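You operate a simulated robot arm through the tools that you are given. There is no shell and no other tool.

You are at the controls of a simulated robot arm. One attempt, no reset.

Task
Wrap the steel nipple with five laps of tape on the blue stand.
Fine: one lamp lights for each lap; swing the tape clear, then stand it in the cream tray. Set down upright: what you pick out.
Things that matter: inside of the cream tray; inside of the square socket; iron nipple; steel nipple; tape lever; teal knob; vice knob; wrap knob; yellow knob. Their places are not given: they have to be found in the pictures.

The check looks at the end state, three seconds after you hand in, the way a careful person would. Anything else that was tipped, shoved, dropped, spilled or broken makes it a failure.

Robot
A 7-joint arm with a two-finger parallel gripper, fixed in place. Base frame: the origin is at the foot of the arm, x ahead of it, y to its left, z up; the work surface is at about z = 0.88. Readings come in m, degrees, newtons and seconds.
Its first joint turns from -149.0 to 149.0 degrees. Payload 3.43 kg.
The tool frame sits at the grasp point between the pads (the TCP): z along the fingers, y along the line on which they close. The tips reach 0.03 m beyond it. The gripper opens to 0.094 m. The fingers are 0.028 m wide and 0.01 m thick; the gripper's body (0.05 by 0.096 m) begins 0.055 m behind the TCP.
Orientation is told as [roll, pitch, yaw] about the base's x, y, z axes, in that order, counted from this pose: with the fingers straight down and closing along the base's y, the tool's x points along the base's -x, its y along +y and its z along -z.

Tools
- The arm moves only by the tool nudge_tool. Its argument "rows" is a list of rows, each an object of numbers (a shift or turn left out is 0, a gripper value left out holds the last): "jaw": the finger opening in m, from 0 to 0.094; "tx", "ty", "tz": the shift along the tool's x, y, z in m; "wx", "wy", "wz": the turn, a rotation vector about the tool's x, y, z in degrees. In form: [{"jaw": .., "tx": .., "ty": .., "tz": .., "wx": .., "wy": .., "wz": ..}, ...]. A call has 1 to 20 rows; each row shifts and turns the commanded pose from where the row before left it, along the tool's axes as they then stand. Each row takes 0.2 s and may step no farther than 0.05 m and 8.6 degrees from the row before; otherwise, or with a gripper value out of range, the whole call is refused. Where a pose cannot be reached the arm comes as near as it can. A force on the tool above 60 N (or 10 N above the force at the start of the call, whichever is more), or a blocked arm, ends the call early, and 0.2 s more pass. Each finger travels about 0.045 m/s and halts on what it meets, pressing with about 36 N; the grip force reading is that of the motor and also rises with nothing between the fingers. The clock runs only during rows and for 0.2 s after the last one: add rows that do not move to give the fingers time. It gives the time, the measured TCP pose, the force on the tool (base axes), the opening and the grip force at its end, in the units of the frame above (readings bear some noise), with the torque about the TCP (base axes, N m) and any sound that the robot's microphone picked up.
- Cameras (640 x 400 px; columns grow to the right, rows downward): "scene" is fixed at [0.4006, 0.5007, 1.5254]; the picture's right is [0.99, -0.17, 0.00], its down [-0.08, -0.50, -0.86] and it looks along [0.14, 0.85, -0.50] (base axes); focal length 214 px, centre (320, 200). "wrist" rides on the gripper at [0.076, 0.014, -0.102] in the tool frame; the picture's right is [-0.18, 0.98, 0.00], its down [-0.75, -0.14, -0.64] and it looks along [-0.63, -0.12, 0.77] (tool axes); focal length 243 px, centre (320, 200).
- camera(camera): a new picture of that camera. The clock stands still meanwhile.
- point_at(camera, pixels): for up to 12 pixels [column, row] of the newest picture of that camera ("zoom" is the newest enlarged one), the place [x, y, z] in the base frame of the surface seen there, good to about 0.003 m. The clock stands still meanwhile.
- inspect(camera, box): a new picture of the part [left, top, right, bottom] of that camera's present view, enlarged. The clock stands still meanwhile.
- finish_job(): hands the job in; it is judged then, once.

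Open the gripper and draw the arm clear of the work before you hand the job in, unless the task says otherwise.

The tools are called after "Emit:" as name(argument=value, ...) on one line, values as JSON. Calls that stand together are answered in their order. nudge_tool: Moves the arm, as the interface text tells. Its arguments: {"type":"object","properties":{"rows":{"type":"array","items":{"type":"object","properties":{"jaw":{"type":"number"},"tx":{"type":"number"},"ty":{"type":"number"},"tz":{"type":"number"},"wx":{"type":"number"},"wy":{"type":"number"},"wz":{"type":"number"}}}}},"required":["rows"]} The other tools are called the same way: camera (camera) takes a picture; point_at (camera, pixels) gives the place of the surface under pixels of a picture; inspect (camera, box) takes an enlarged picture of a part of a camera's view; finish_job () hands the job in.

At the start:

```text
time: 0.0
position: [0.4199, 0.8941, 1.2424]
ee_rot: [0.0, 0.0, -0.1]
ft_force: [-0.1, -0.3, 0.6]
ft_torque: [0.02, -0.02, 0.02]
grip_width: 0.0939
grasp_force: 0.0
```

scene: 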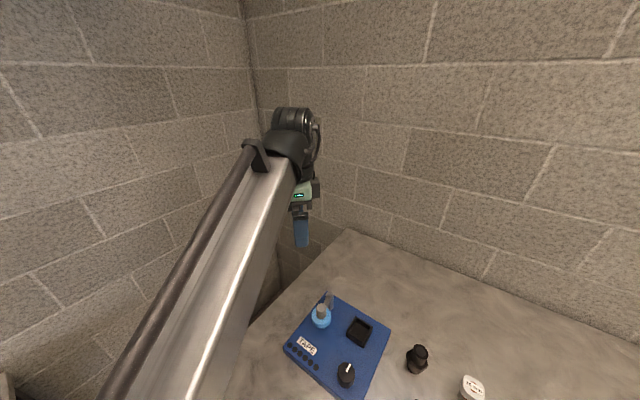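
wrist: 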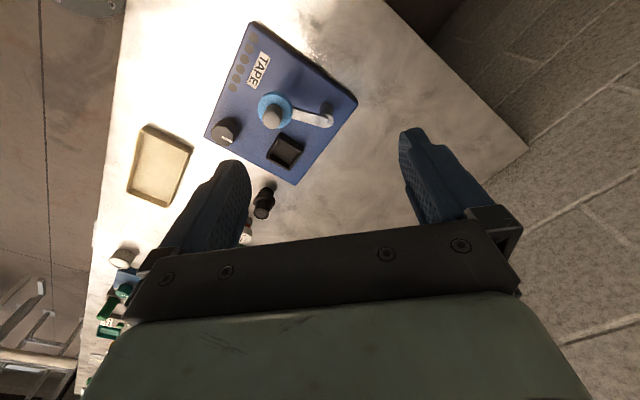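

The wrist picture shows the blue stand around (280,100), the cream tray at (160,165) and dark parts near (263,200). I'll enlarge these areas to see the details.

Emit:
inspect(camera="wrist", box=[190, 10, 370, 190])

Emit:
inspect(camera="scene", box=[270, 270, 510, 400])

Emit:
inspect(camera="wrist", box=[70, 120, 290, 350])

```text
2.22 times, centred on (280, 100) of wrist
```

zoom: 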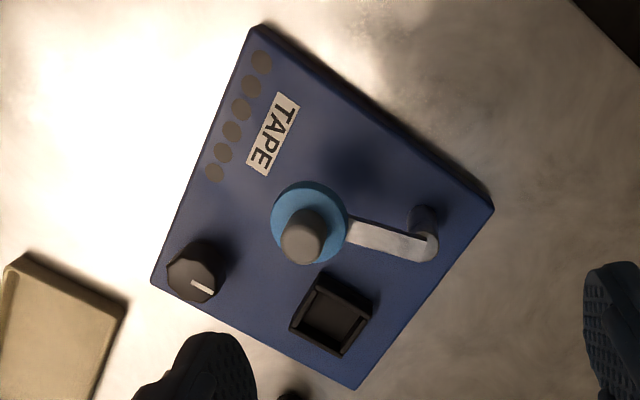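

```text
2.67 times, centred on (390, 335) of scene
```

zoom: 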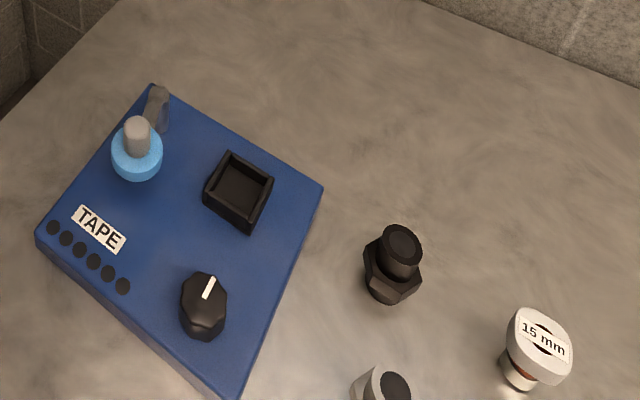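

```text
1.74 times, centred on (180, 235) of wrist
```

zoom: 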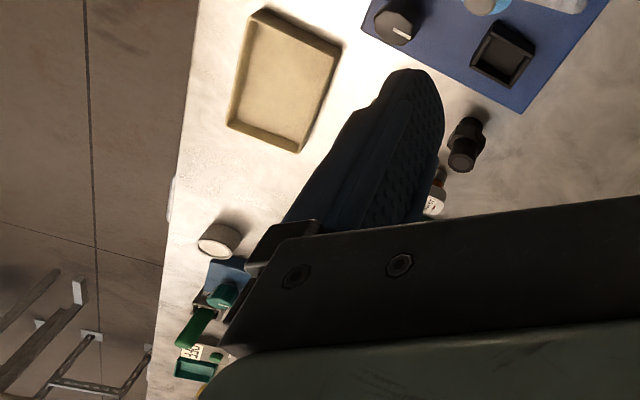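

Next I locate key points in the full wrist and scene pictures: stand corners, knob, socket, tape, tray and the black nipple.

Emit:
point_at(camera="wrist", pixels=[[273, 115], [226, 132], [284, 152], [327, 120], [160, 165], [263, 210], [123, 257], [253, 25], [357, 103], [296, 184], [207, 137], [312, 117]])

Emit:
point_at(camera="scene", pixels=[[321, 310], [346, 373], [359, 332], [420, 352], [473, 385], [415, 395], [329, 297], [360, 330]])

```text
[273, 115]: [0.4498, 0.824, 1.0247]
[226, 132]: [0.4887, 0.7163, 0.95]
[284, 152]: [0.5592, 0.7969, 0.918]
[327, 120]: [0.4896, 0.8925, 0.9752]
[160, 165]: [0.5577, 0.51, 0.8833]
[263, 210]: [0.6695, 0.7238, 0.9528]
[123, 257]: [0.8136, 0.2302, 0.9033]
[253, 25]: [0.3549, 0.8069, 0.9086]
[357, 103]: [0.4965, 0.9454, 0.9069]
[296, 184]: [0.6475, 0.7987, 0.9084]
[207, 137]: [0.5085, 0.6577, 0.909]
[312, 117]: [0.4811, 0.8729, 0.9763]
```

```text
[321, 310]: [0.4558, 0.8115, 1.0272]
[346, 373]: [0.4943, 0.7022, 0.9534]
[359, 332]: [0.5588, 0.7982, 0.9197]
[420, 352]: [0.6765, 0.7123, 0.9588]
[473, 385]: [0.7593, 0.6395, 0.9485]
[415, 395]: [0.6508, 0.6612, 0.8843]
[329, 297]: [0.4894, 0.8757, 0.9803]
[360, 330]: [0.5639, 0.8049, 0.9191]
```

The stand is around (0.5,0.8), the tray near (0.56,0.51), and other parts lie to the right. I move the arm at height toward y≈0.5 for an overview of the rest of the table.

Emit:
nudge_tool(rows=[{"ty": -0.04, "tz": -0.01}, {"ty": -0.04, "tz": -0.01}, {"ty": -0.04, "tz": -0.01}, {"ty": -0.04, "tz": -0.01}, {"ty": -0.04, "tz": -0.01}, {"ty": -0.04}, {"ty": -0.04}, {"ty": -0.04}, {"ty": -0.04}, {"ty": -0.04}, {}])

Emit:
camera(camera="wrist")

Emit:
camera(camera="scene")

```text
time: 2.4
position: [0.4587, 0.5623, 1.1378]
ee_rot: [0.7, -0.6, 0.0]
ft_force: [-0.5, -0.4, -0.2]
ft_torque: [0.02, 0.0, 0.01]
grip_width: 0.0942
grasp_force: 0.0
out of reach, approached as far as the arm can: row 2, 3, 4, 5, 6, 7, 8, 9, 10
```

```text
taken
```

wrist: 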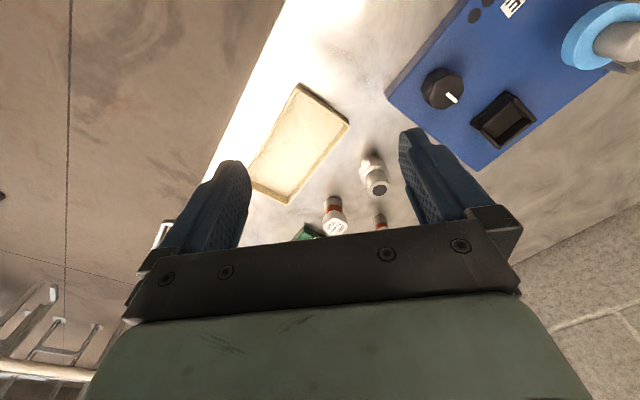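

```text
taken
```

scene: 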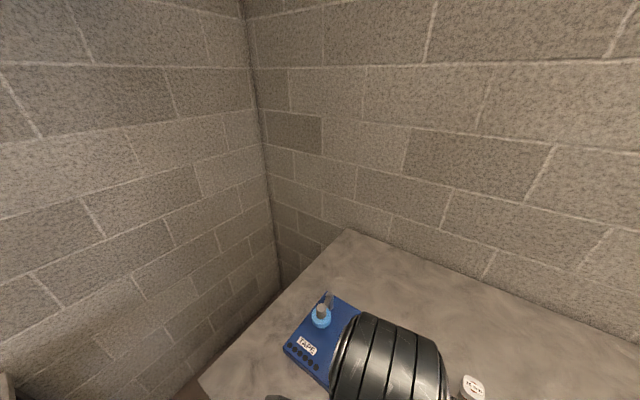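

The arm could not hold the height this close in; it stands at (0.459,0.562,1.138). A light metal nipple is visible at wrist (375,175). I try a further small step to see from which pose the commands count.

Emit:
nudge_tool(rows=[{"tx": -0.03, "ty": -0.03}, {"tx": -0.03, "ty": -0.03}, {"ty": -0.03}, {}])

Emit:
camera(camera="wrist")

Emit:
camera(camera="scene")

```text
time: 3.4
position: [0.5243, 0.478, 1.1245]
ee_rot: [0.4, -0.4, 0.0]
ft_force: [-0.7, -0.7, 1.0]
ft_torque: [0.02, -0.01, 0.04]
grip_width: 0.094
grasp_force: 0.1
out of reach, approached as far as the arm can: row 1, 3
```

```text
taken
```

wrist: 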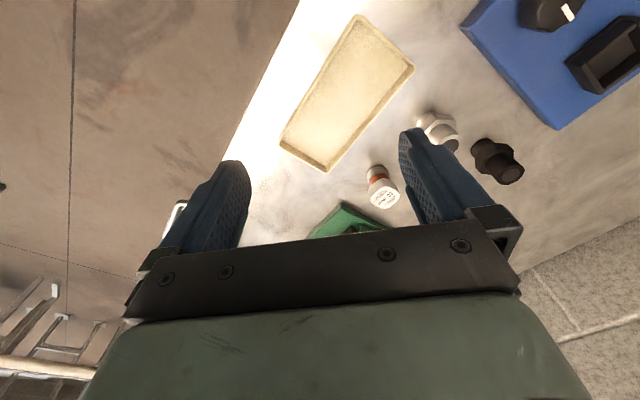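

```text
taken
```

scene: 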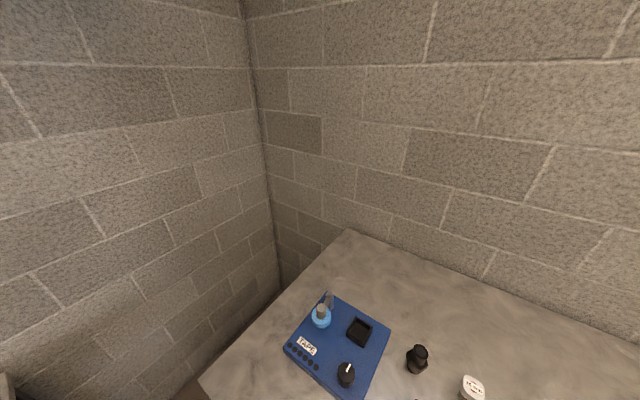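

Now both nipples are visible: light one at (440,128), black one at (497,160), plus a white "15 mm" item at (382,190). I enlarge that region.

Emit:
inspect(camera="wrist", box=[320, 60, 560, 250])

Emit:
point_at(camera="wrist", pixels=[[358, 16], [414, 68], [328, 170], [281, 143], [445, 130], [382, 190], [500, 165], [345, 90], [340, 220], [430, 120]])

```text
2.11 times, centred on (440, 155) of wrist
```

zoom: 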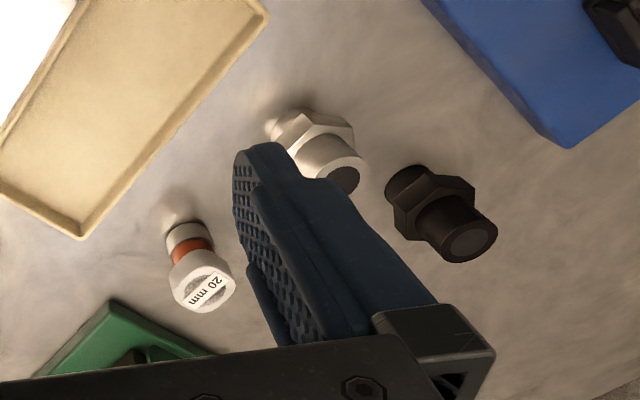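

```text
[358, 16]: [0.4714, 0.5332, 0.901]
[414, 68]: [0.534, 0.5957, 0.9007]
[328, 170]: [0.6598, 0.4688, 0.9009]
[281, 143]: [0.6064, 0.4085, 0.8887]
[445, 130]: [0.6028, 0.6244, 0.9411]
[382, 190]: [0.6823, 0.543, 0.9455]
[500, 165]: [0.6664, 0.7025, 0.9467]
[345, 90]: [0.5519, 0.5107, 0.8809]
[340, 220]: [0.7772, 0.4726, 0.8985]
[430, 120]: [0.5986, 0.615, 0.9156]
```

The light steel nipple stands upright near (0.605,0.63) and the black iron one near (0.67,0.70). I move sideways by +0.15 in y to look at the steel nipple from nearer.

Emit:
nudge_tool(rows=[{"ty": 0.04}, {"ty": 0.04}, {"ty": 0.04}, {"ty": 0.04, "tx": 0.02}, {"tx": 0.02}, {}])

Emit:
camera(camera="wrist")

Emit:
inspect(camera="wrist", box=[230, 100, 430, 230])

```text
time: 4.8
position: [0.4824, 0.6381, 1.1228]
ee_rot: [0.0, 0.1, 0.0]
ft_force: [0.5, 0.0, 0.9]
ft_torque: [-0.03, 0.01, -0.02]
grip_width: 0.0942
grasp_force: 0.1
```

```text
taken
```

wrist: 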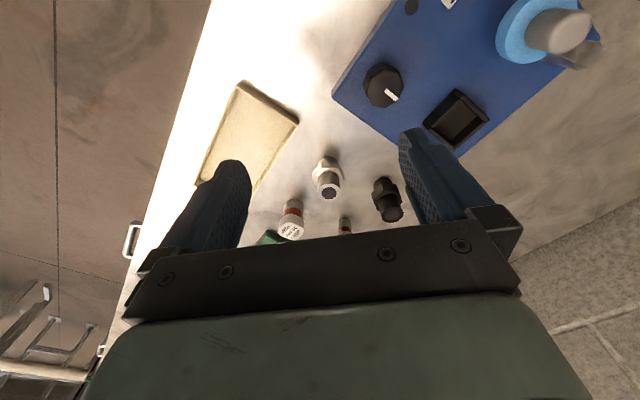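

```text
3.08 times, centred on (330, 165) of wrist
```

zoom: 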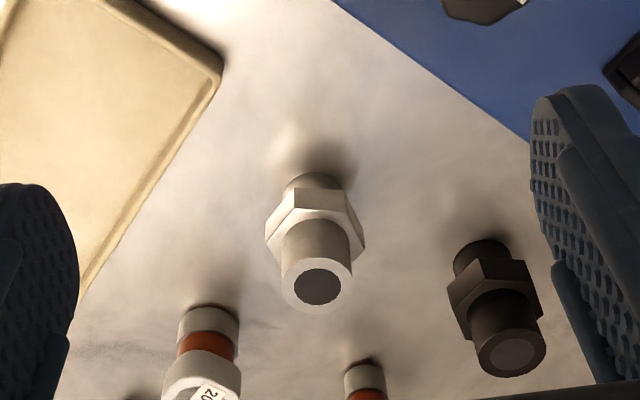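

The steel nipple has a round base, a hex collar and a round top. I sample points on its top ring, hex corners and base in the enlarged picture.

Emit:
point_at(camera="zoom", pixels=[[287, 290], [348, 288], [318, 265], [318, 309], [318, 240], [297, 200], [340, 207], [268, 235], [361, 242], [312, 179], [290, 185], [300, 215]])

Emit:
inspect(camera="wrist", box=[330, 0, 620, 180])

```text
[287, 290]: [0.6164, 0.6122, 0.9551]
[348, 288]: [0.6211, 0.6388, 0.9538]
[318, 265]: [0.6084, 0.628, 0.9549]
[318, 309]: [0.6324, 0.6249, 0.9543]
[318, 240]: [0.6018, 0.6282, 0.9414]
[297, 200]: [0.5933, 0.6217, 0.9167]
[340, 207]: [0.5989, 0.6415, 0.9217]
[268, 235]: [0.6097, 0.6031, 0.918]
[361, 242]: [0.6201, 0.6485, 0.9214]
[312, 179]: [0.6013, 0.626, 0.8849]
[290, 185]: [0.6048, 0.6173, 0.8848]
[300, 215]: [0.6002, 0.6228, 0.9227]
```

```text
2.21 times, centred on (475, 90) of wrist
```

zoom: 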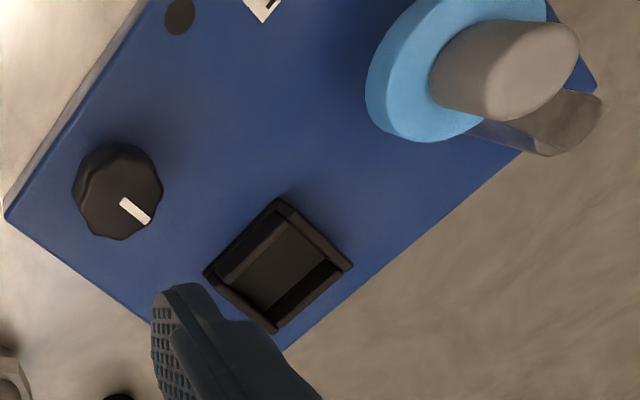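

Nipple centre ≈ (0.620,0.626), top at z≈0.955, top diameter ≈0.028. Now I sample the socket's rim, inner corners and floor, and the knob in the newest enlarged picture.

Emit:
point_at(camera="zoom", pixels=[[278, 201], [350, 266], [275, 330], [207, 273], [280, 212], [338, 264], [275, 316], [218, 272], [275, 270], [290, 235], [240, 245], [310, 295]])

Emit:
point_at(camera="wrist", pixels=[[383, 85], [378, 78], [390, 95], [366, 82], [402, 92], [455, 118], [567, 30], [510, 30], [585, 50], [411, 7], [520, 40], [440, 60]])

```text
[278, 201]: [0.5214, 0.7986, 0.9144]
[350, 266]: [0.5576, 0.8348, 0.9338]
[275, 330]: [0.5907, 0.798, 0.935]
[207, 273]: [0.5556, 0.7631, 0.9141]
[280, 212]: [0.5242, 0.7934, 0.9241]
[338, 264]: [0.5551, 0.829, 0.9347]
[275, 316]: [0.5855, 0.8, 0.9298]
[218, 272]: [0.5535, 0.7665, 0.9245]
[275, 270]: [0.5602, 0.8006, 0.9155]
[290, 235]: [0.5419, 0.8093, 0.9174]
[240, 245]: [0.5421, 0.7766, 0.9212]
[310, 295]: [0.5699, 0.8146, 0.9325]
```

```text
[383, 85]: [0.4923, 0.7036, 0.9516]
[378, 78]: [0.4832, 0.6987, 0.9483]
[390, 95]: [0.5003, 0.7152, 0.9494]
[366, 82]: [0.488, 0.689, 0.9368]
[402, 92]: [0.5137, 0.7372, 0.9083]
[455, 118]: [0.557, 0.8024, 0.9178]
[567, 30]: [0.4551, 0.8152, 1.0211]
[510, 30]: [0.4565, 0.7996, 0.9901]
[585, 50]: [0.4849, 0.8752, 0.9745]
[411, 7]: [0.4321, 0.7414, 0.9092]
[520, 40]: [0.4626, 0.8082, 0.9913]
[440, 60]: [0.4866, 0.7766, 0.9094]
```

Socket centre ≈ (0.556,0.799), inner side ≈0.043, rim z≈0.935, floor z≈0.916. Before acting I check the rest of the table for the other knobs, moving to y≈0.3 at this height.

Emit:
nudge_tool(rows=[{"ty": -0.04, "tx": -0.02}, {"ty": -0.045, "tx": -0.02}, {"ty": -0.045, "tx": -0.01}, {"ty": -0.045, "tx": -0.01}, {"ty": -0.045}, {"ty": -0.045}, {"ty": -0.045}, {"ty": -0.045}, {}])

Emit:
camera(camera="wrist")

Emit:
inspect(camera="wrist", box=[200, 20, 440, 240])

```text
time: 6.8
position: [0.5602, 0.2948, 1.0826]
ee_rot: [0.1, -0.4, 0.0]
ft_force: [0.3, -0.6, -0.1]
ft_torque: [0.0, -0.03, 0.03]
grip_width: 0.094
grasp_force: 0.0
out of reach, approached as far as the arm can: row 5, 6, 7, 8
```

```text
taken
```

wrist: 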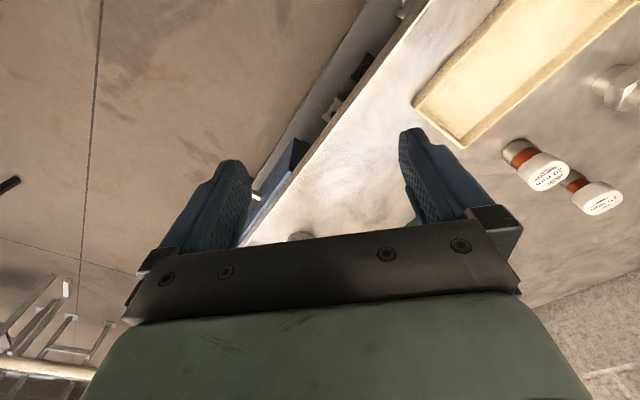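

```text
1.82 times, centred on (320, 130) of wrist
```

zoom: 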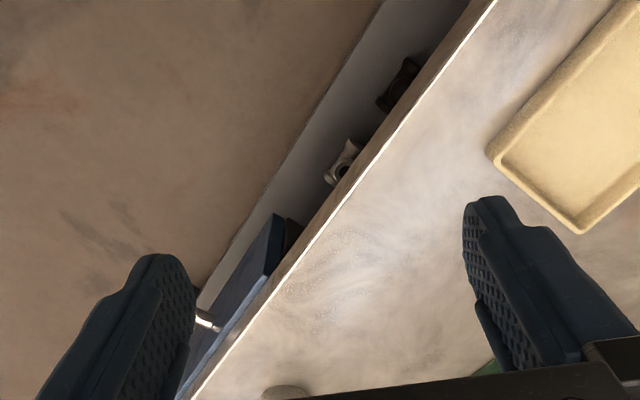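

Odd: beyond the table's edge there is a grey strip with objects at about (337,112) and (362,70). I check where those are in space.

Emit:
point_at(camera="wrist", pixels=[[332, 110], [360, 68], [290, 165], [257, 197], [345, 60], [330, 145], [300, 236], [325, 95], [540, 165], [600, 195], [410, 10], [620, 85]])

Emit:
inspect(camera="wrist", box=[240, 0, 440, 130])

Emit:
camera(camera="scene")

```text
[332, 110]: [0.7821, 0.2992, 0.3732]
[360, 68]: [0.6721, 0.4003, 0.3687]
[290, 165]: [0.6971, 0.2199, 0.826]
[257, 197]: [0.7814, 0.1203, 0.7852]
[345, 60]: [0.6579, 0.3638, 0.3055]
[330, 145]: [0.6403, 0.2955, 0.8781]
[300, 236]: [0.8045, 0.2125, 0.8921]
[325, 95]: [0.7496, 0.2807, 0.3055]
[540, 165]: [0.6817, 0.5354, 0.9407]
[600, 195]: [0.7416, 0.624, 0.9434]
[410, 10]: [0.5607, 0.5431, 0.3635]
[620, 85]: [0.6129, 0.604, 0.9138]
```

```text
3.08 times, centred on (340, 65) of wrist
```

zoom: 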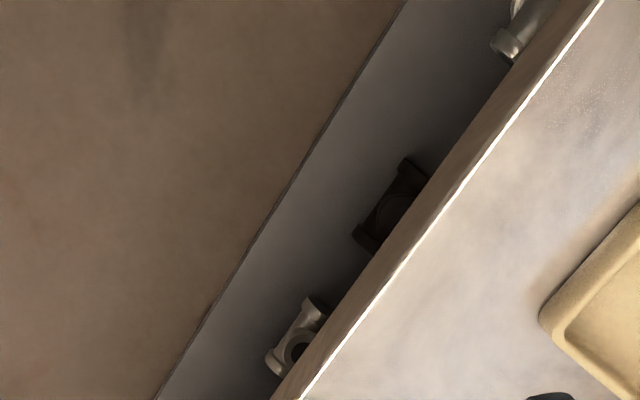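

```text
taken
```

scene: 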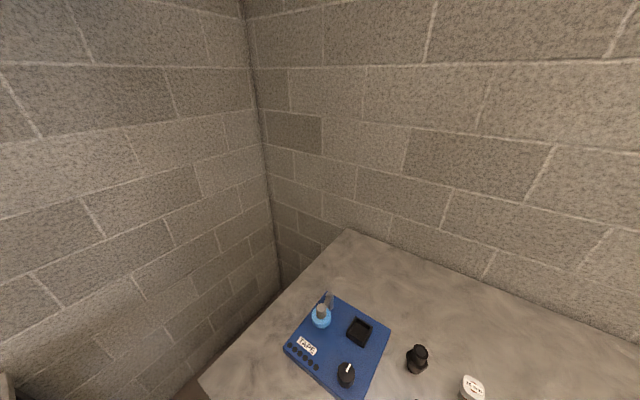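

Those are just pipe fittings on a lower shelf below the bench, not relevant. I now go back toward the steel nipple, stopping short of it at about (0.56,0.626,1.08) for a close look at its hex.

Emit:
nudge_tool(rows=[{"ty": 0.04}, {"ty": 0.045}, {"ty": 0.045}, {"ty": 0.045}, {"ty": 0.045}, {"ty": 0.045}, {"ty": 0.045}, {"ty": 0.021}, {}])

Emit:
camera(camera="wrist")

Emit:
inspect(camera="wrist", box=[260, 100, 420, 220])

```text
time: 8.8
position: [0.5608, 0.6265, 1.0815]
ee_rot: [0.0, 0.0, 0.0]
ft_force: [0.1, 0.3, 0.4]
ft_torque: [0.02, -0.02, -0.02]
grip_width: 0.0939
grasp_force: 0.2
```

```text
taken
```

wrist: 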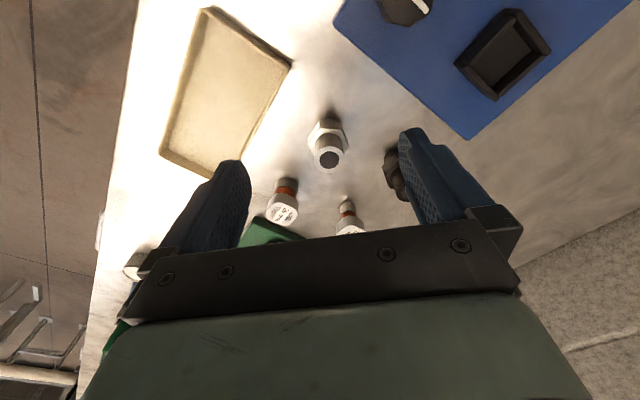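

```text
3.33 times, centred on (340, 160) of wrist
```

zoom: 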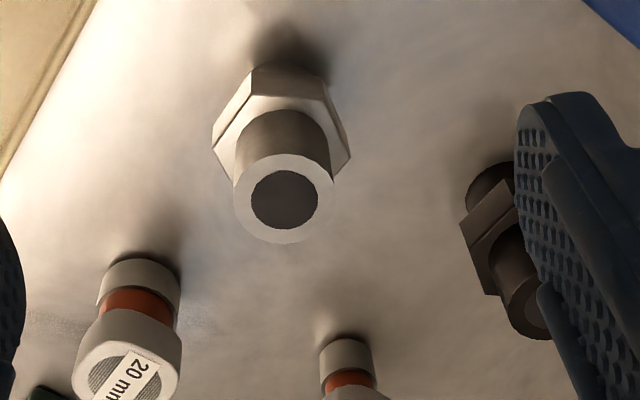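

The hex has a flat facing toward −x (edge from (254,66) to (322,75) in the zoom). I sample its edges and the top ring for precise size and centre.

Emit:
point_at(camera="zoom", pixels=[[284, 157], [284, 242], [235, 200], [332, 200], [254, 70], [322, 78], [215, 150], [347, 157], [290, 68], [285, 105], [215, 128], [340, 118]])

Emit:
inspect(camera="wrist", box=[440, 0, 570, 120])

```text
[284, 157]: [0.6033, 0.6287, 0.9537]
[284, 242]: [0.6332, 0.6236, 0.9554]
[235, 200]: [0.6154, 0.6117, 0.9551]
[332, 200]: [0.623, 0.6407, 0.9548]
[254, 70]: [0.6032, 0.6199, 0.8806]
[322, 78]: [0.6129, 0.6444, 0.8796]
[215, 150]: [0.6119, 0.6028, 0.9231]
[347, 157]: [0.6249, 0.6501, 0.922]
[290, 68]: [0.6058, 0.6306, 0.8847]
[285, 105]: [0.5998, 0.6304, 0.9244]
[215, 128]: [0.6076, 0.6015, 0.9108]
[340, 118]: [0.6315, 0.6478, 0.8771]
```

```text
3.33 times, centred on (505, 60) of wrist
```

zoom: 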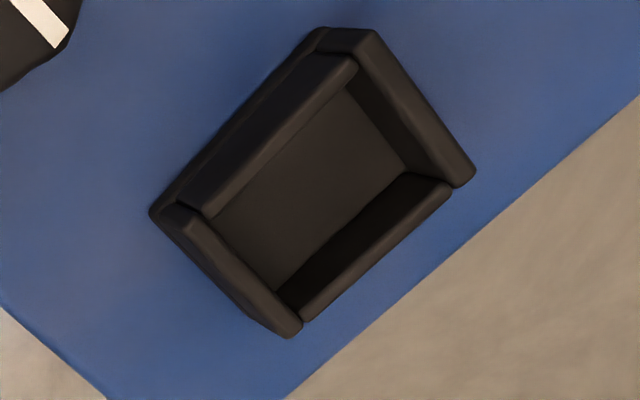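

The hex corners lie along direction ≈75° and the centre is (0.6185,0.6264). I sample the socket rim and inner corners now in the newer enlarged picture.

Emit:
point_at(camera="zoom", pixels=[[330, 40], [465, 180], [292, 330], [160, 210], [212, 208], [350, 70], [440, 182], [295, 305], [290, 195], [405, 160], [276, 285], [190, 205]])

```text
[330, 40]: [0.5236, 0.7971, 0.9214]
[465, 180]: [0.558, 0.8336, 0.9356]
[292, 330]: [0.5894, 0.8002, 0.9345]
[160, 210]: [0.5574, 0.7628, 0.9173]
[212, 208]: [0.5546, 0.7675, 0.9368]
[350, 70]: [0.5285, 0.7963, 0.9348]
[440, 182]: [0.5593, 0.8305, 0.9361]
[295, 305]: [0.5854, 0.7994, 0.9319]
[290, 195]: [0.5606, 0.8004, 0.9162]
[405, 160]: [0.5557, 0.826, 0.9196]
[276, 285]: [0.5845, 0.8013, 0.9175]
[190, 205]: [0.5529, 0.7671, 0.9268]
```

Socket inner centre ≈ (0.5565,0.798). I move over the nipple with the jaw at 0.06 and descend to TCP z≈0.99 first, then check.

Emit:
nudge_tool(rows=[{"tx": -0.03, "jaw": 0.06}, {"tx": -0.0277}, {"tz": 0.03}, {"tz": 0.03}, {"tz": 0.0255}, {}])

Emit:
camera(camera="wrist")

```text
time: 10.2
position: [0.6192, 0.6258, 0.9961]
ee_rot: [0.0, 0.0, 0.0]
ft_force: [0.5, 0.3, -0.1]
ft_torque: [-0.03, 0.0, 0.03]
grip_width: 0.0602
grasp_force: 0.0
```

```text
taken
```

wrist: 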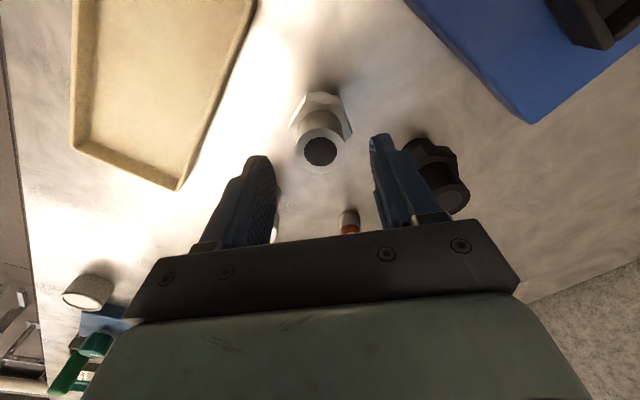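

The nipple's top ring sits at (320,151), exactly where it should be for a centred grasp. I go down 0.040 m and close on the upper cylinder.

Emit:
nudge_tool(rows=[{"tz": 0.02}, {"tz": 0.0195}, {}, {"jaw": 0.02}, {}, {}, {}])

Emit:
camera(camera="wrist")

```text
time: 11.8
position: [0.6168, 0.6269, 0.956]
ee_rot: [0.0, 0.0, 0.0]
ft_force: [1.0, 0.4, 0.6]
ft_torque: [0.04, -0.07, -0.02]
grip_width: 0.0321
grasp_force: 35.4
```

```text
taken
```

wrist: 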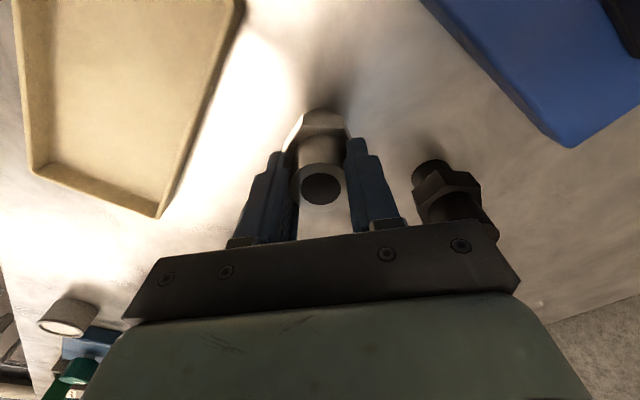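

The grip reads 0.032 m at 35 N, so the nipple is held. I lift it 0.10 m and check that it comes along.

Emit:
nudge_tool(rows=[{"tz": -0.02}, {"tz": -0.03}, {"tz": -0.03}, {"tz": -0.02}, {}])

Emit:
nudge_tool(rows=[{"tx": 0.012, "ty": 0.034}, {"tx": 0.012, "ty": 0.034}, {"tx": 0.012, "ty": 0.034}, {"tx": 0.012, "ty": 0.034}, {"tx": 0.012, "ty": 0.035}, {}])

Emit:
camera(camera="wrist")

Emit:
camera(camera="scene")

```text
time: 13.0
position: [0.6172, 0.6268, 1.0556]
ee_rot: [0.0, 0.1, 0.0]
ft_force: [-0.2, -0.6, -1.0]
ft_torque: [-0.01, -0.02, -0.01]
grip_width: 0.0323
grasp_force: 36.1
```

```text
time: 14.4
position: [0.5574, 0.7979, 1.0548]
ee_rot: [0.0, 0.0, 0.0]
ft_force: [-0.9, -0.2, -3.1]
ft_torque: [0.01, -0.02, -0.02]
grip_width: 0.0321
grasp_force: 36.4
```

```text
taken
```

wrist: 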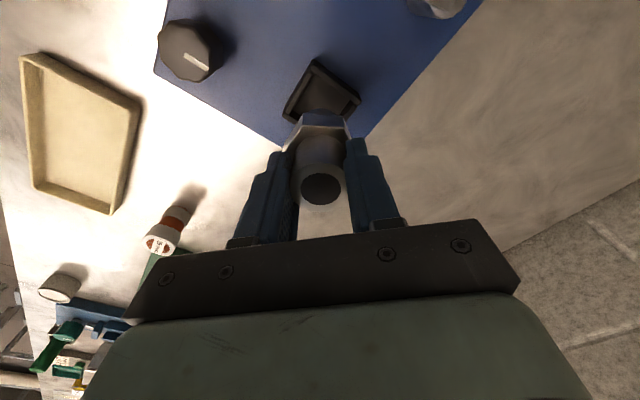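

```text
taken
```

scene: 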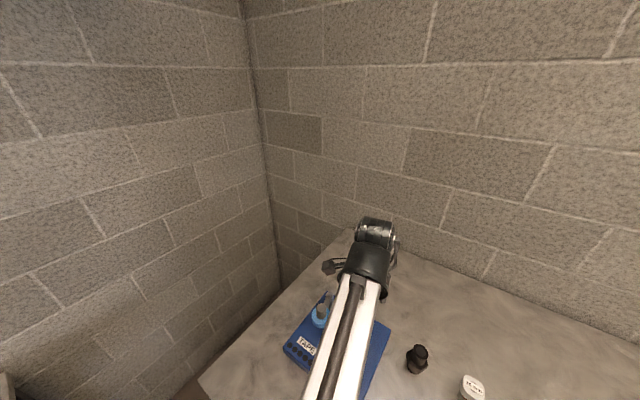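

The socket rim's centre shows at about (321,107), within 2 mm of where the nipple's axis falls, so it is aligned. I lower to about z 1.003, then in small steps watching the force.

Emit:
nudge_tool(rows=[{"tz": 0.02}, {"tz": 0.02}, {"tz": 0.012}, {}])

Emit:
nudge_tool(rows=[{"tz": 0.003}, {"tz": 0.003}, {"tz": 0.002}, {}])

Emit:
inspect(camera="wrist", box=[220, 60, 420, 240])

```text
time: 15.4
position: [0.5571, 0.7992, 1.0043]
ee_rot: [0.0, 0.0, 0.0]
ft_force: [-0.5, 0.9, -3.6]
ft_torque: [0.01, 0.01, -0.03]
grip_width: 0.0321
grasp_force: 35.7
```

```text
time: 16.4
position: [0.5582, 0.7983, 0.9965]
ee_rot: [0.1, 0.0, 0.0]
ft_force: [-0.5, 0.2, -3.6]
ft_torque: [-0.01, 0.02, 0.01]
grip_width: 0.0323
grasp_force: 35.7
```

```text
2.22 times, centred on (320, 150) of wrist
```

zoom: 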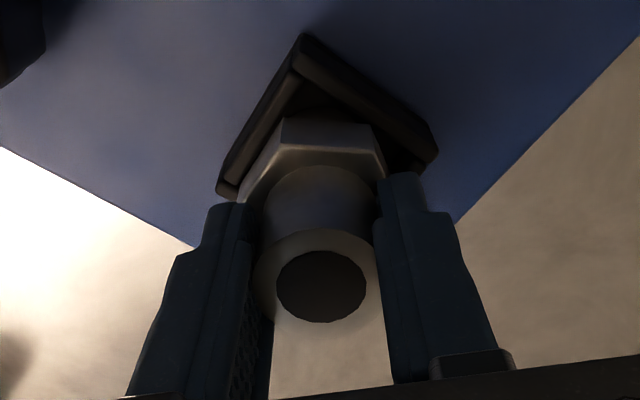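

The nipple's base is going into the socket with only its weight (−3.6 N) on the sensor. I continue down in 1 mm steps until it touches the floor.

Emit:
nudge_tool(rows=[{"tz": 0.0015}, {"tz": 0.001}, {}])

Emit:
nudge_tool(rows=[{"tz": 0.001}, {}])

```text
time: 17.2
position: [0.557, 0.7972, 0.9948]
ee_rot: [0.0, 0.0, 0.0]
ft_force: [0.4, 0.9, 3.1]
ft_torque: [0.01, -0.03, 0.01]
grip_width: 0.0321
grasp_force: 35.5
```

```text
time: 17.8
position: [0.5571, 0.7964, 0.9952]
ee_rot: [0.2, 0.0, -0.1]
ft_force: [1.2, -0.5, 18.2]
ft_torque: [-0.04, -0.12, 0.01]
grip_width: 0.0322
grasp_force: 36.5
```

Contact: force rose to +18 N at z≈0.995, so the nipple is seated. I relieve 1 mm, open the jaw gently, and rise straight up.

Emit:
nudge_tool(rows=[{"tz": -0.001}, {"jaw": 0.045}, {"jaw": 0.06}, {}, {}])

Emit:
camera(camera="wrist")

```text
time: 19.0
position: [0.5566, 0.7976, 0.9939]
ee_rot: [0.0, 0.0, 0.0]
ft_force: [-0.1, 0.4, 1.1]
ft_torque: [0.02, 0.0, 0.02]
grip_width: 0.0602
grasp_force: 0.0
```

```text
taken
```

wrist: 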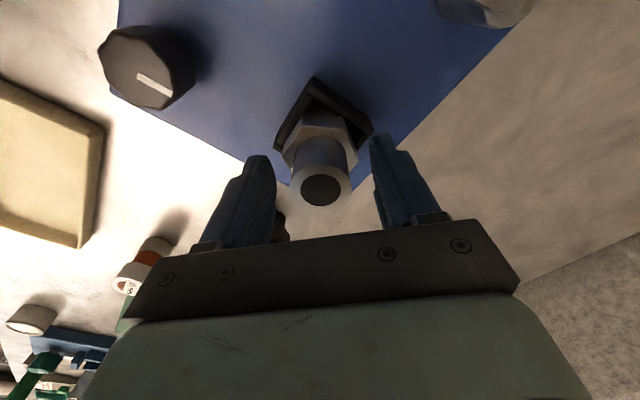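

The nipple stands upright in the socket and the fingers are clear on both sides. I rise and step back to view the whole stand.

Emit:
nudge_tool(rows=[{"tz": -0.02}, {"tz": -0.04}, {"tz": -0.04}, {"tz": -0.03}, {"tx": 0.035}, {"tx": 0.035}, {"tx": 0.03}, {}])

Emit:
camera(camera="wrist")

Emit:
camera(camera="scene")

```text
time: 20.8
position: [0.4566, 0.798, 1.1237]
ee_rot: [0.1, 0.0, 0.0]
ft_force: [0.3, 0.8, -0.4]
ft_torque: [0.02, 0.02, 0.02]
grip_width: 0.0602
grasp_force: 0.1
```

```text
taken
```

wrist: 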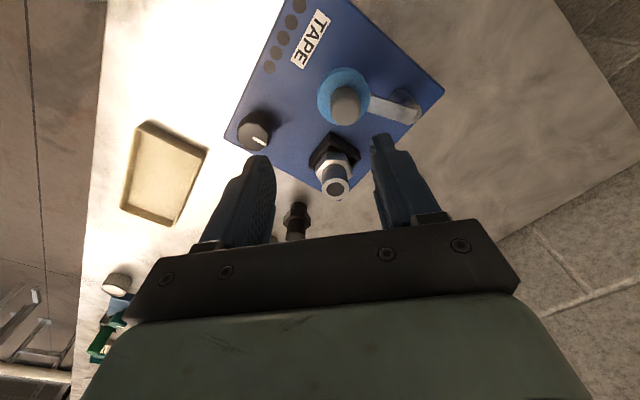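

```text
taken
```

scene: 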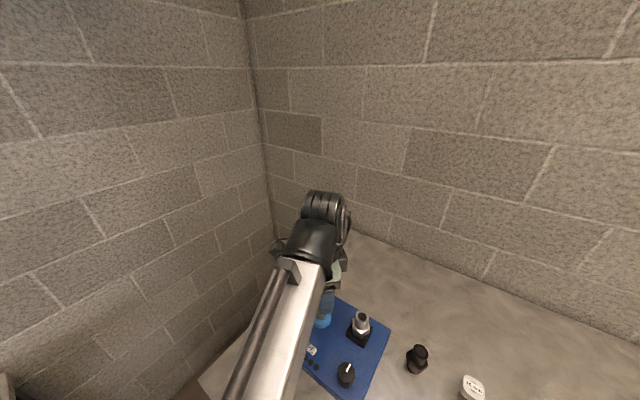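

Emit:
inspect(camera="wrist", box=[230, 40, 450, 210])

Emit:
inspect(camera="scene", box=[300, 290, 400, 400])

```text
2.35 times, centred on (340, 125) of wrist
```

zoom: 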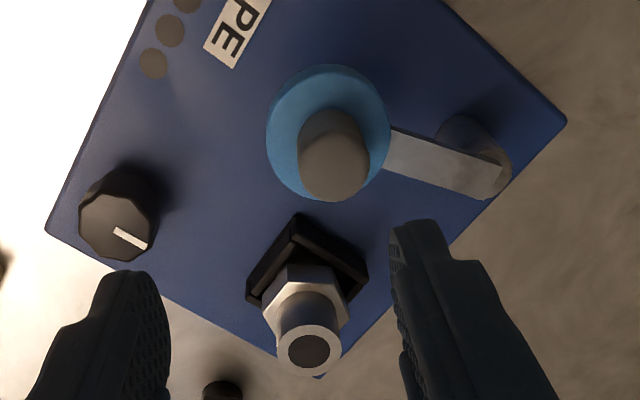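

```text
3.64 times, centred on (350, 345) of scene
```

zoom: 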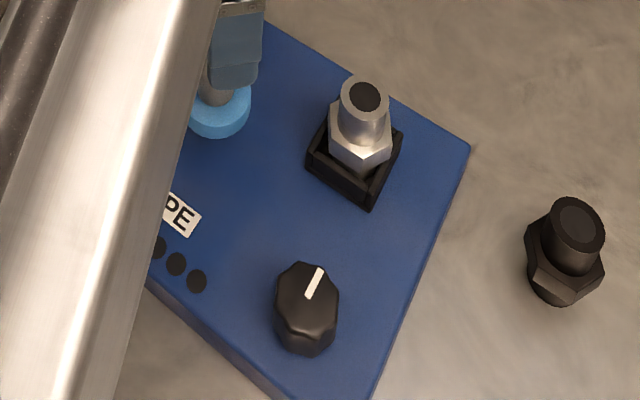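

The steel nipple is upright in the socket, the tape roll (blue) with its grey handle is behind it. I sample handle, roll edges, arm and post positions in the wrist picture.

Emit:
point_at(camera="wrist", pixels=[[345, 112], [345, 117], [333, 110], [358, 112], [345, 98], [320, 95], [345, 69], [368, 98], [390, 108], [412, 113], [410, 95], [404, 92]])

Emit:
point_at(camera="zoom", pixels=[[365, 95], [345, 95], [385, 97], [365, 110], [330, 135], [392, 140], [360, 165], [215, 95], [220, 115], [313, 283], [305, 275], [305, 310]])

```text
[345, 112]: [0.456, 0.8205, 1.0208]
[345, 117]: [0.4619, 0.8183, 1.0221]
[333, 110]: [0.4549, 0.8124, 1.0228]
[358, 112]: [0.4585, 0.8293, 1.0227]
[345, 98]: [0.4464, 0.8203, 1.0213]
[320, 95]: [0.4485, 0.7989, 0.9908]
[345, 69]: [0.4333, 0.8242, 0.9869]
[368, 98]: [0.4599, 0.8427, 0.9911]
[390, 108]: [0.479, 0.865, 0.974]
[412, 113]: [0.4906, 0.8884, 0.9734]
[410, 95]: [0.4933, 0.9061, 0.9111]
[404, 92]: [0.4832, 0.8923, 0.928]
```

```text
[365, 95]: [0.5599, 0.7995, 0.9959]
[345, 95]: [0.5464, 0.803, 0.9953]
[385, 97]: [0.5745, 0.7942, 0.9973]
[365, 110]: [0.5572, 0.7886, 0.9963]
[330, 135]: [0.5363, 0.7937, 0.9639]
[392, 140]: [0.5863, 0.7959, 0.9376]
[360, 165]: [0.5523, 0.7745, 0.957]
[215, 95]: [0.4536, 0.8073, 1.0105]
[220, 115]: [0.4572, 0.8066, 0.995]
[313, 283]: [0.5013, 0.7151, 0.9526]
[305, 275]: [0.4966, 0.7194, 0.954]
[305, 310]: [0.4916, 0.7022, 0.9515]
```

Handle top is at (0.456,0.8205,1.022) with diameter ≈0.02; the arm's pivot post is near (0.488,0.882). To push the lever in the +x direction I want the fingers to close along x, so I turn the tool by 90° at this safe height.

Emit:
nudge_tool(rows=[{"wz": -8.5}, {"wz": -8.5}, {"wz": -8.5}, {"wz": -8.5}, {"wz": -8.5}, {"wz": -8.5}, {"wz": -8.5}, {"wz": -8.5}, {"wz": -8.5}, {"wz": -8.5}, {"wz": -5}, {}])

Emit:
camera(camera="wrist")

```text
time: 23.4
position: [0.4585, 0.7974, 1.1231]
ee_rot: [0.0, 0.0, 90.2]
ft_force: [0.3, -1.0, -0.1]
ft_torque: [0.02, 0.0, -0.01]
grip_width: 0.0599
grasp_force: 0.1
```

```text
taken
```

wrist: 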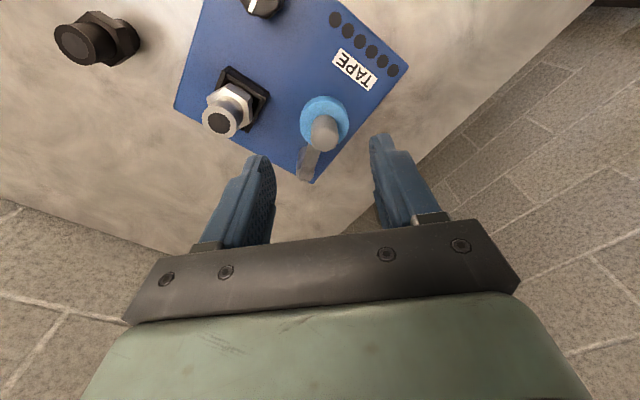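

The tool is at yaw 90°; the handle is at (325,130) in view. I move over the handle (0.0225 toward +y), narrow the jaw to 0.045 and descend part of the way to check alignment.

Emit:
nudge_tool(rows=[{"tx": -0.0235, "ty": 0.002, "jaw": 0.045}, {}, {"tz": 0.03}, {"tz": 0.02}, {}])

Emit:
camera(camera="wrist")

```text
time: 24.6
position: [0.4558, 0.8209, 1.0746]
ee_rot: [0.0, 0.0, 90.0]
ft_force: [-0.5, -0.2, 0.0]
ft_torque: [-0.03, -0.02, -0.01]
grip_width: 0.0449
grasp_force: 0.0
```

```text
taken
```

wrist: 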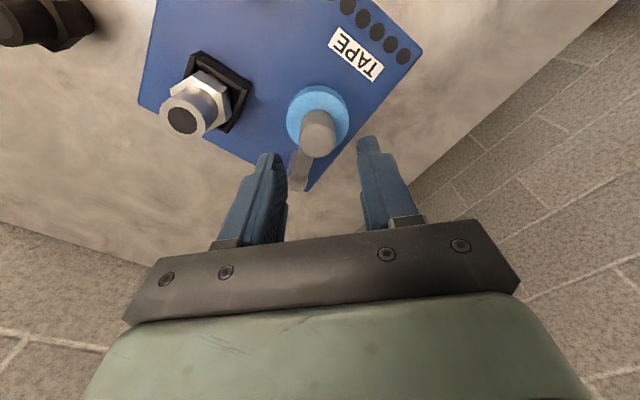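

The handle's top is at (320,140), aligned with the tool axis. I lower to z≈1.032 (tips ≈1.002, above the roll) and narrow the jaw to cage the handle.

Emit:
nudge_tool(rows=[{"tz": 0.02}, {"tz": 0.0215}, {}, {"jaw": 0.028}, {}, {}])

Emit:
camera(camera="wrist")

```text
time: 26.0
position: [0.4554, 0.8215, 1.0331]
ee_rot: [0.1, 0.0, 90.1]
ft_force: [2.3, 0.0, -0.6]
ft_torque: [-0.01, -0.05, 0.01]
grip_width: 0.0292
grasp_force: 0.8
```

```text
taken
```

wrist: 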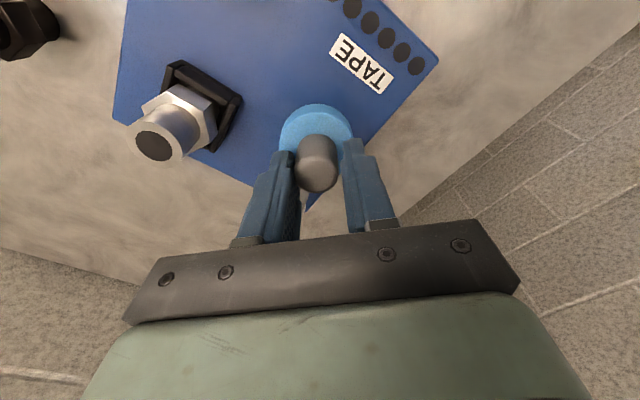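

The handle is snugly between the fingers. I swing it along the arc about the post, first the part up to straight below the pivot (about 28°), then check.

Emit:
nudge_tool(rows=[{"ty": -0.0045, "tx": 0.002}, {"ty": -0.0044, "tx": 0.0019}, {"ty": -0.0058, "tx": 0.0016}, {"ty": -0.0058, "tx": 0.0015}, {"ty": -0.006, "tx": 0.0005}, {"ty": -0.006, "tx": 0.0005}, {}])

Emit:
camera(camera="wrist")

```text
time: 27.6
position: [0.4875, 0.8123, 1.0335]
ee_rot: [0.1, 0.0, 90.0]
ft_force: [-0.3, 0.2, 0.7]
ft_torque: [-0.01, -0.04, 0.01]
grip_width: 0.0281
grasp_force: 0.6
```

```text
taken
```

wrist: 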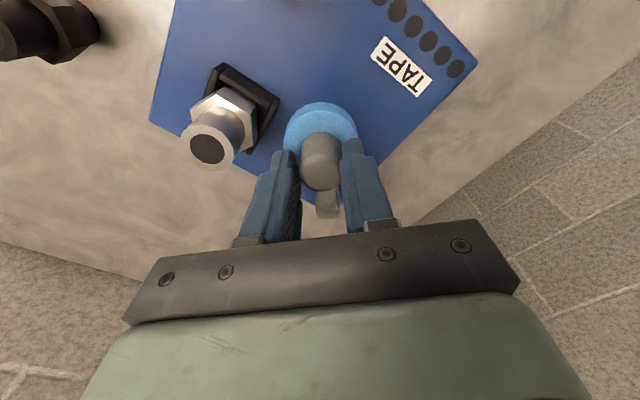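

The lever follows freely and the arm now points straight at the post. I continue 20–25° further along the arc.

Emit:
nudge_tool(rows=[{"ty": -0.006, "tx": -0.0005}, {"ty": -0.006, "tx": -0.0005}, {"ty": -0.0058, "tx": -0.0015}, {"ty": -0.0058, "tx": -0.0016}, {}])

Emit:
camera(camera="wrist")

Emit:
inspect(camera="scene", box=[270, 270, 410, 390])

```text
time: 28.8
position: [0.5113, 0.8168, 1.0339]
ee_rot: [0.0, 0.1, 90.0]
ft_force: [0.4, 0.5, -0.4]
ft_torque: [-0.01, -0.01, -0.02]
grip_width: 0.0287
grasp_force: 1.0
```

```text
taken
```

wrist: 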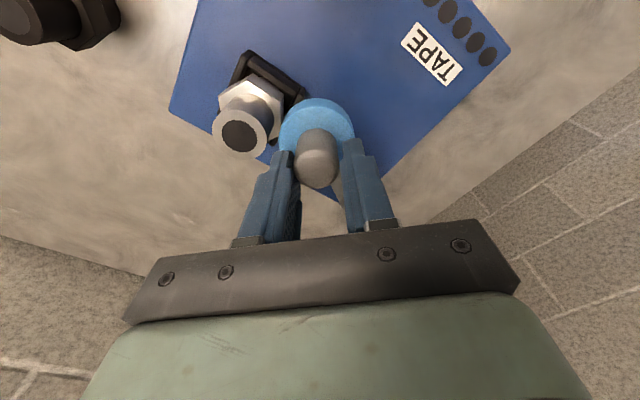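

```text
3.33 times, centred on (340, 330) of scene
```

zoom: 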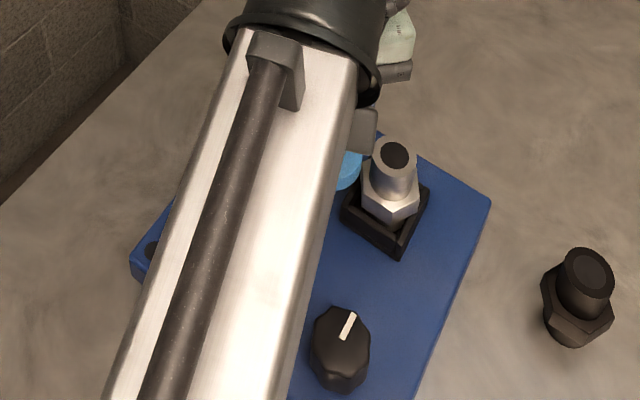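

The roll is approaching the nipple with no resistance. I continue in small steps toward the arm pointing at the nipple, watching the force for a stop.

Emit:
nudge_tool(rows=[{"ty": -0.0055, "tx": -0.0025}, {"ty": -0.0055, "tx": -0.0026}, {}])

Emit:
nudge_tool(rows=[{"ty": -0.005, "tx": -0.0033}, {}])

Emit:
camera(camera="wrist")

```text
time: 29.6
position: [0.5219, 0.8225, 1.0328]
ee_rot: [0.2, 0.1, 90.0]
ft_force: [-7.6, -2.3, -0.3]
ft_torque: [-0.09, 0.12, 0.01]
grip_width: 0.0324
grasp_force: 4.0
```

```text
time: 30.2
position: [0.5262, 0.8255, 1.0334]
ee_rot: [0.1, 0.1, 90.1]
ft_force: [-20.3, -8.9, 0.0]
ft_torque: [-0.21, 0.39, -0.04]
grip_width: 0.0396
grasp_force: 10.1
```

```text
taken
```

wrist: 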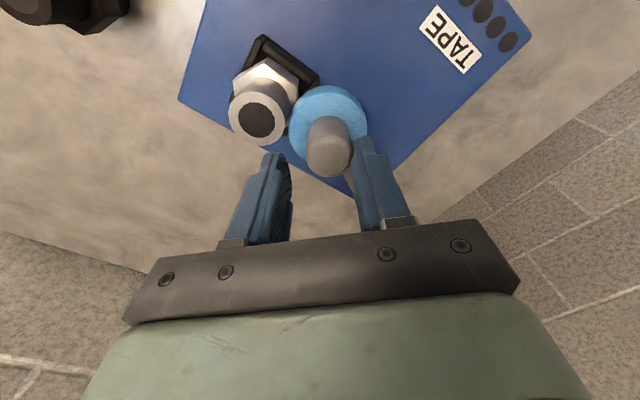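

A resistance of −20 N appeared and the roll looks to be against the nipple. I back off immediately to relieve the pressure and look closely.

Emit:
nudge_tool(rows=[{"ty": 0.006, "tx": 0.003}, {"ty": 0.003, "tx": 0.001, "jaw": 0.045}, {}])

Emit:
inspect(camera="wrist", box=[190, 50, 390, 200])

Emit:
inspect(camera="scene", box=[300, 280, 420, 390])

```text
time: 31.0
position: [0.5193, 0.8212, 1.0327]
ee_rot: [-0.1, -0.1, 89.9]
ft_force: [-0.2, 0.1, 0.6]
ft_torque: [0.01, 0.02, 0.01]
grip_width: 0.0449
grasp_force: 0.0
```

```text
2.67 times, centred on (290, 125) of wrist
```

zoom: 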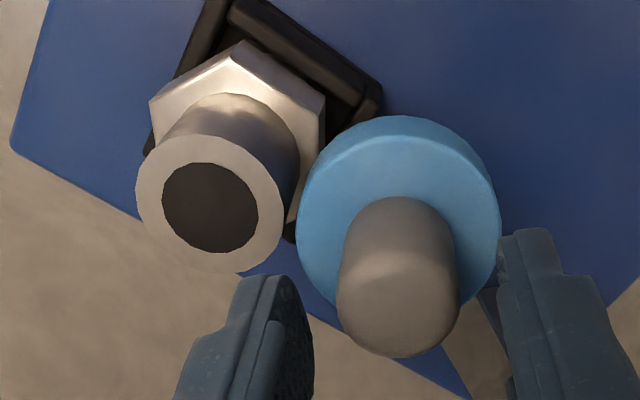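

```text
3.64 times, centred on (360, 335) of scene
```

zoom: 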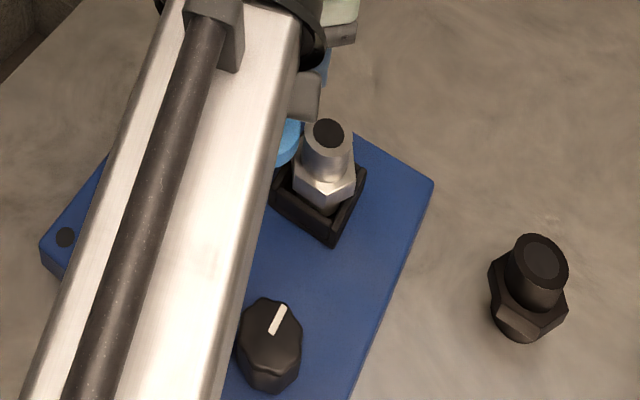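

The nipple is still upright with the roll right beside it. I rise straight up and take a picture to measure the lever's position.

Emit:
nudge_tool(rows=[{"tz": -0.02}, {"tz": -0.03}, {"tz": -0.03}, {"tx": 0.03}, {"tx": 0.02}, {}])

Emit:
camera(camera="wrist")

Emit:
inspect(camera="wrist", box=[180, 50, 400, 200])

```text
time: 32.4
position: [0.5185, 0.7708, 1.1128]
ee_rot: [0.0, 0.0, 90.0]
ft_force: [-0.2, -0.7, 0.5]
ft_torque: [-0.01, -0.01, 0.01]
grip_width: 0.0451
grasp_force: 0.0
```

```text
taken
```

wrist: 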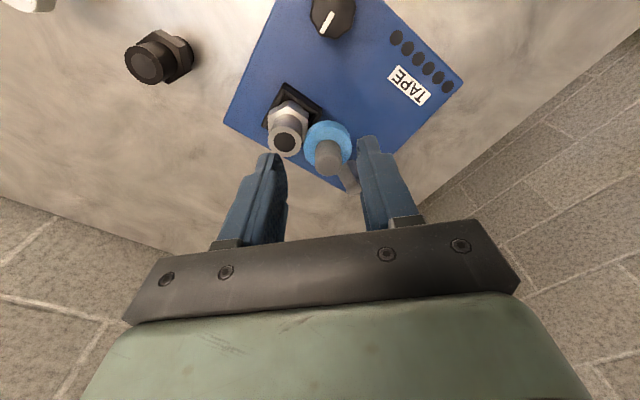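

```text
2.67 times, centred on (290, 125) of wrist
```

zoom: 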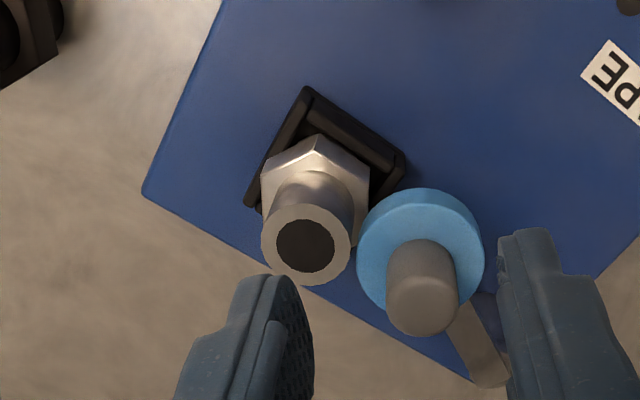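

Emit:
point_at(camera="zoom", pixels=[[422, 312], [390, 305], [455, 300], [422, 332], [362, 245], [480, 245], [420, 193], [480, 360], [305, 210], [305, 283], [264, 245], [348, 245]])

```text
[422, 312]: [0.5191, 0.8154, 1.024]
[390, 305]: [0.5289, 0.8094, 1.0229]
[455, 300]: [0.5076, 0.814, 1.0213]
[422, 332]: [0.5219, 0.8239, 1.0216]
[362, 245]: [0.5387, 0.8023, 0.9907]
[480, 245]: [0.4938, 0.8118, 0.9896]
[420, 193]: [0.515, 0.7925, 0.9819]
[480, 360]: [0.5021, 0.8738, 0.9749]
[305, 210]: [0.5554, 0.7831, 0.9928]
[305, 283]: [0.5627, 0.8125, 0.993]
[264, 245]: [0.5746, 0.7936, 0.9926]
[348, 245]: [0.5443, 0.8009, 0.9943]
```

The lever rests at a stop with its handle near (0.518,0.815), the roll beside the nipple, nipple upright. Next I go over the wrap knob near (0.494,0.708) with the jaw opened to 0.07.

Emit:
nudge_tool(rows=[{"ty": 0.0125, "tx": 0.03, "jaw": 0.07}, {"ty": 0.012, "tx": 0.033}, {"tz": 0.02}, {"tz": 0.02}, {}, {}])

Emit:
camera(camera="wrist")

Emit:
inspect(camera="wrist", box=[260, 90, 380, 190])

```text
time: 33.8
position: [0.4926, 0.7079, 1.0733]
ee_rot: [0.0, 0.0, 90.0]
ft_force: [0.3, 0.3, 0.1]
ft_torque: [0.0, -0.04, -0.02]
grip_width: 0.07
grasp_force: 0.0
```

```text
taken
```

wrist: 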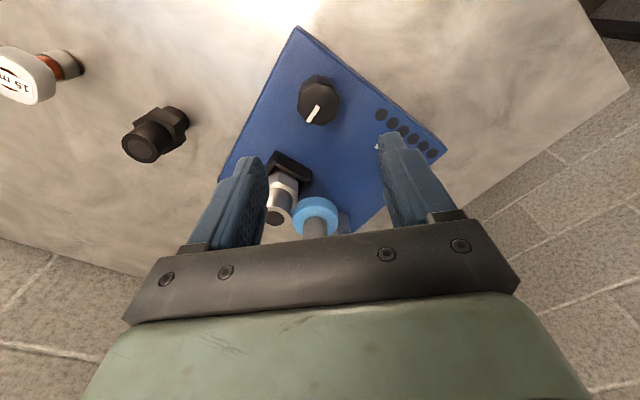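

```text
4.00 times, centred on (320, 140) of wrist
```

zoom: 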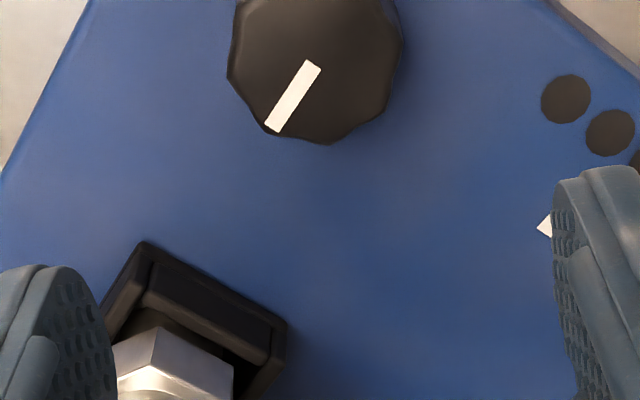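

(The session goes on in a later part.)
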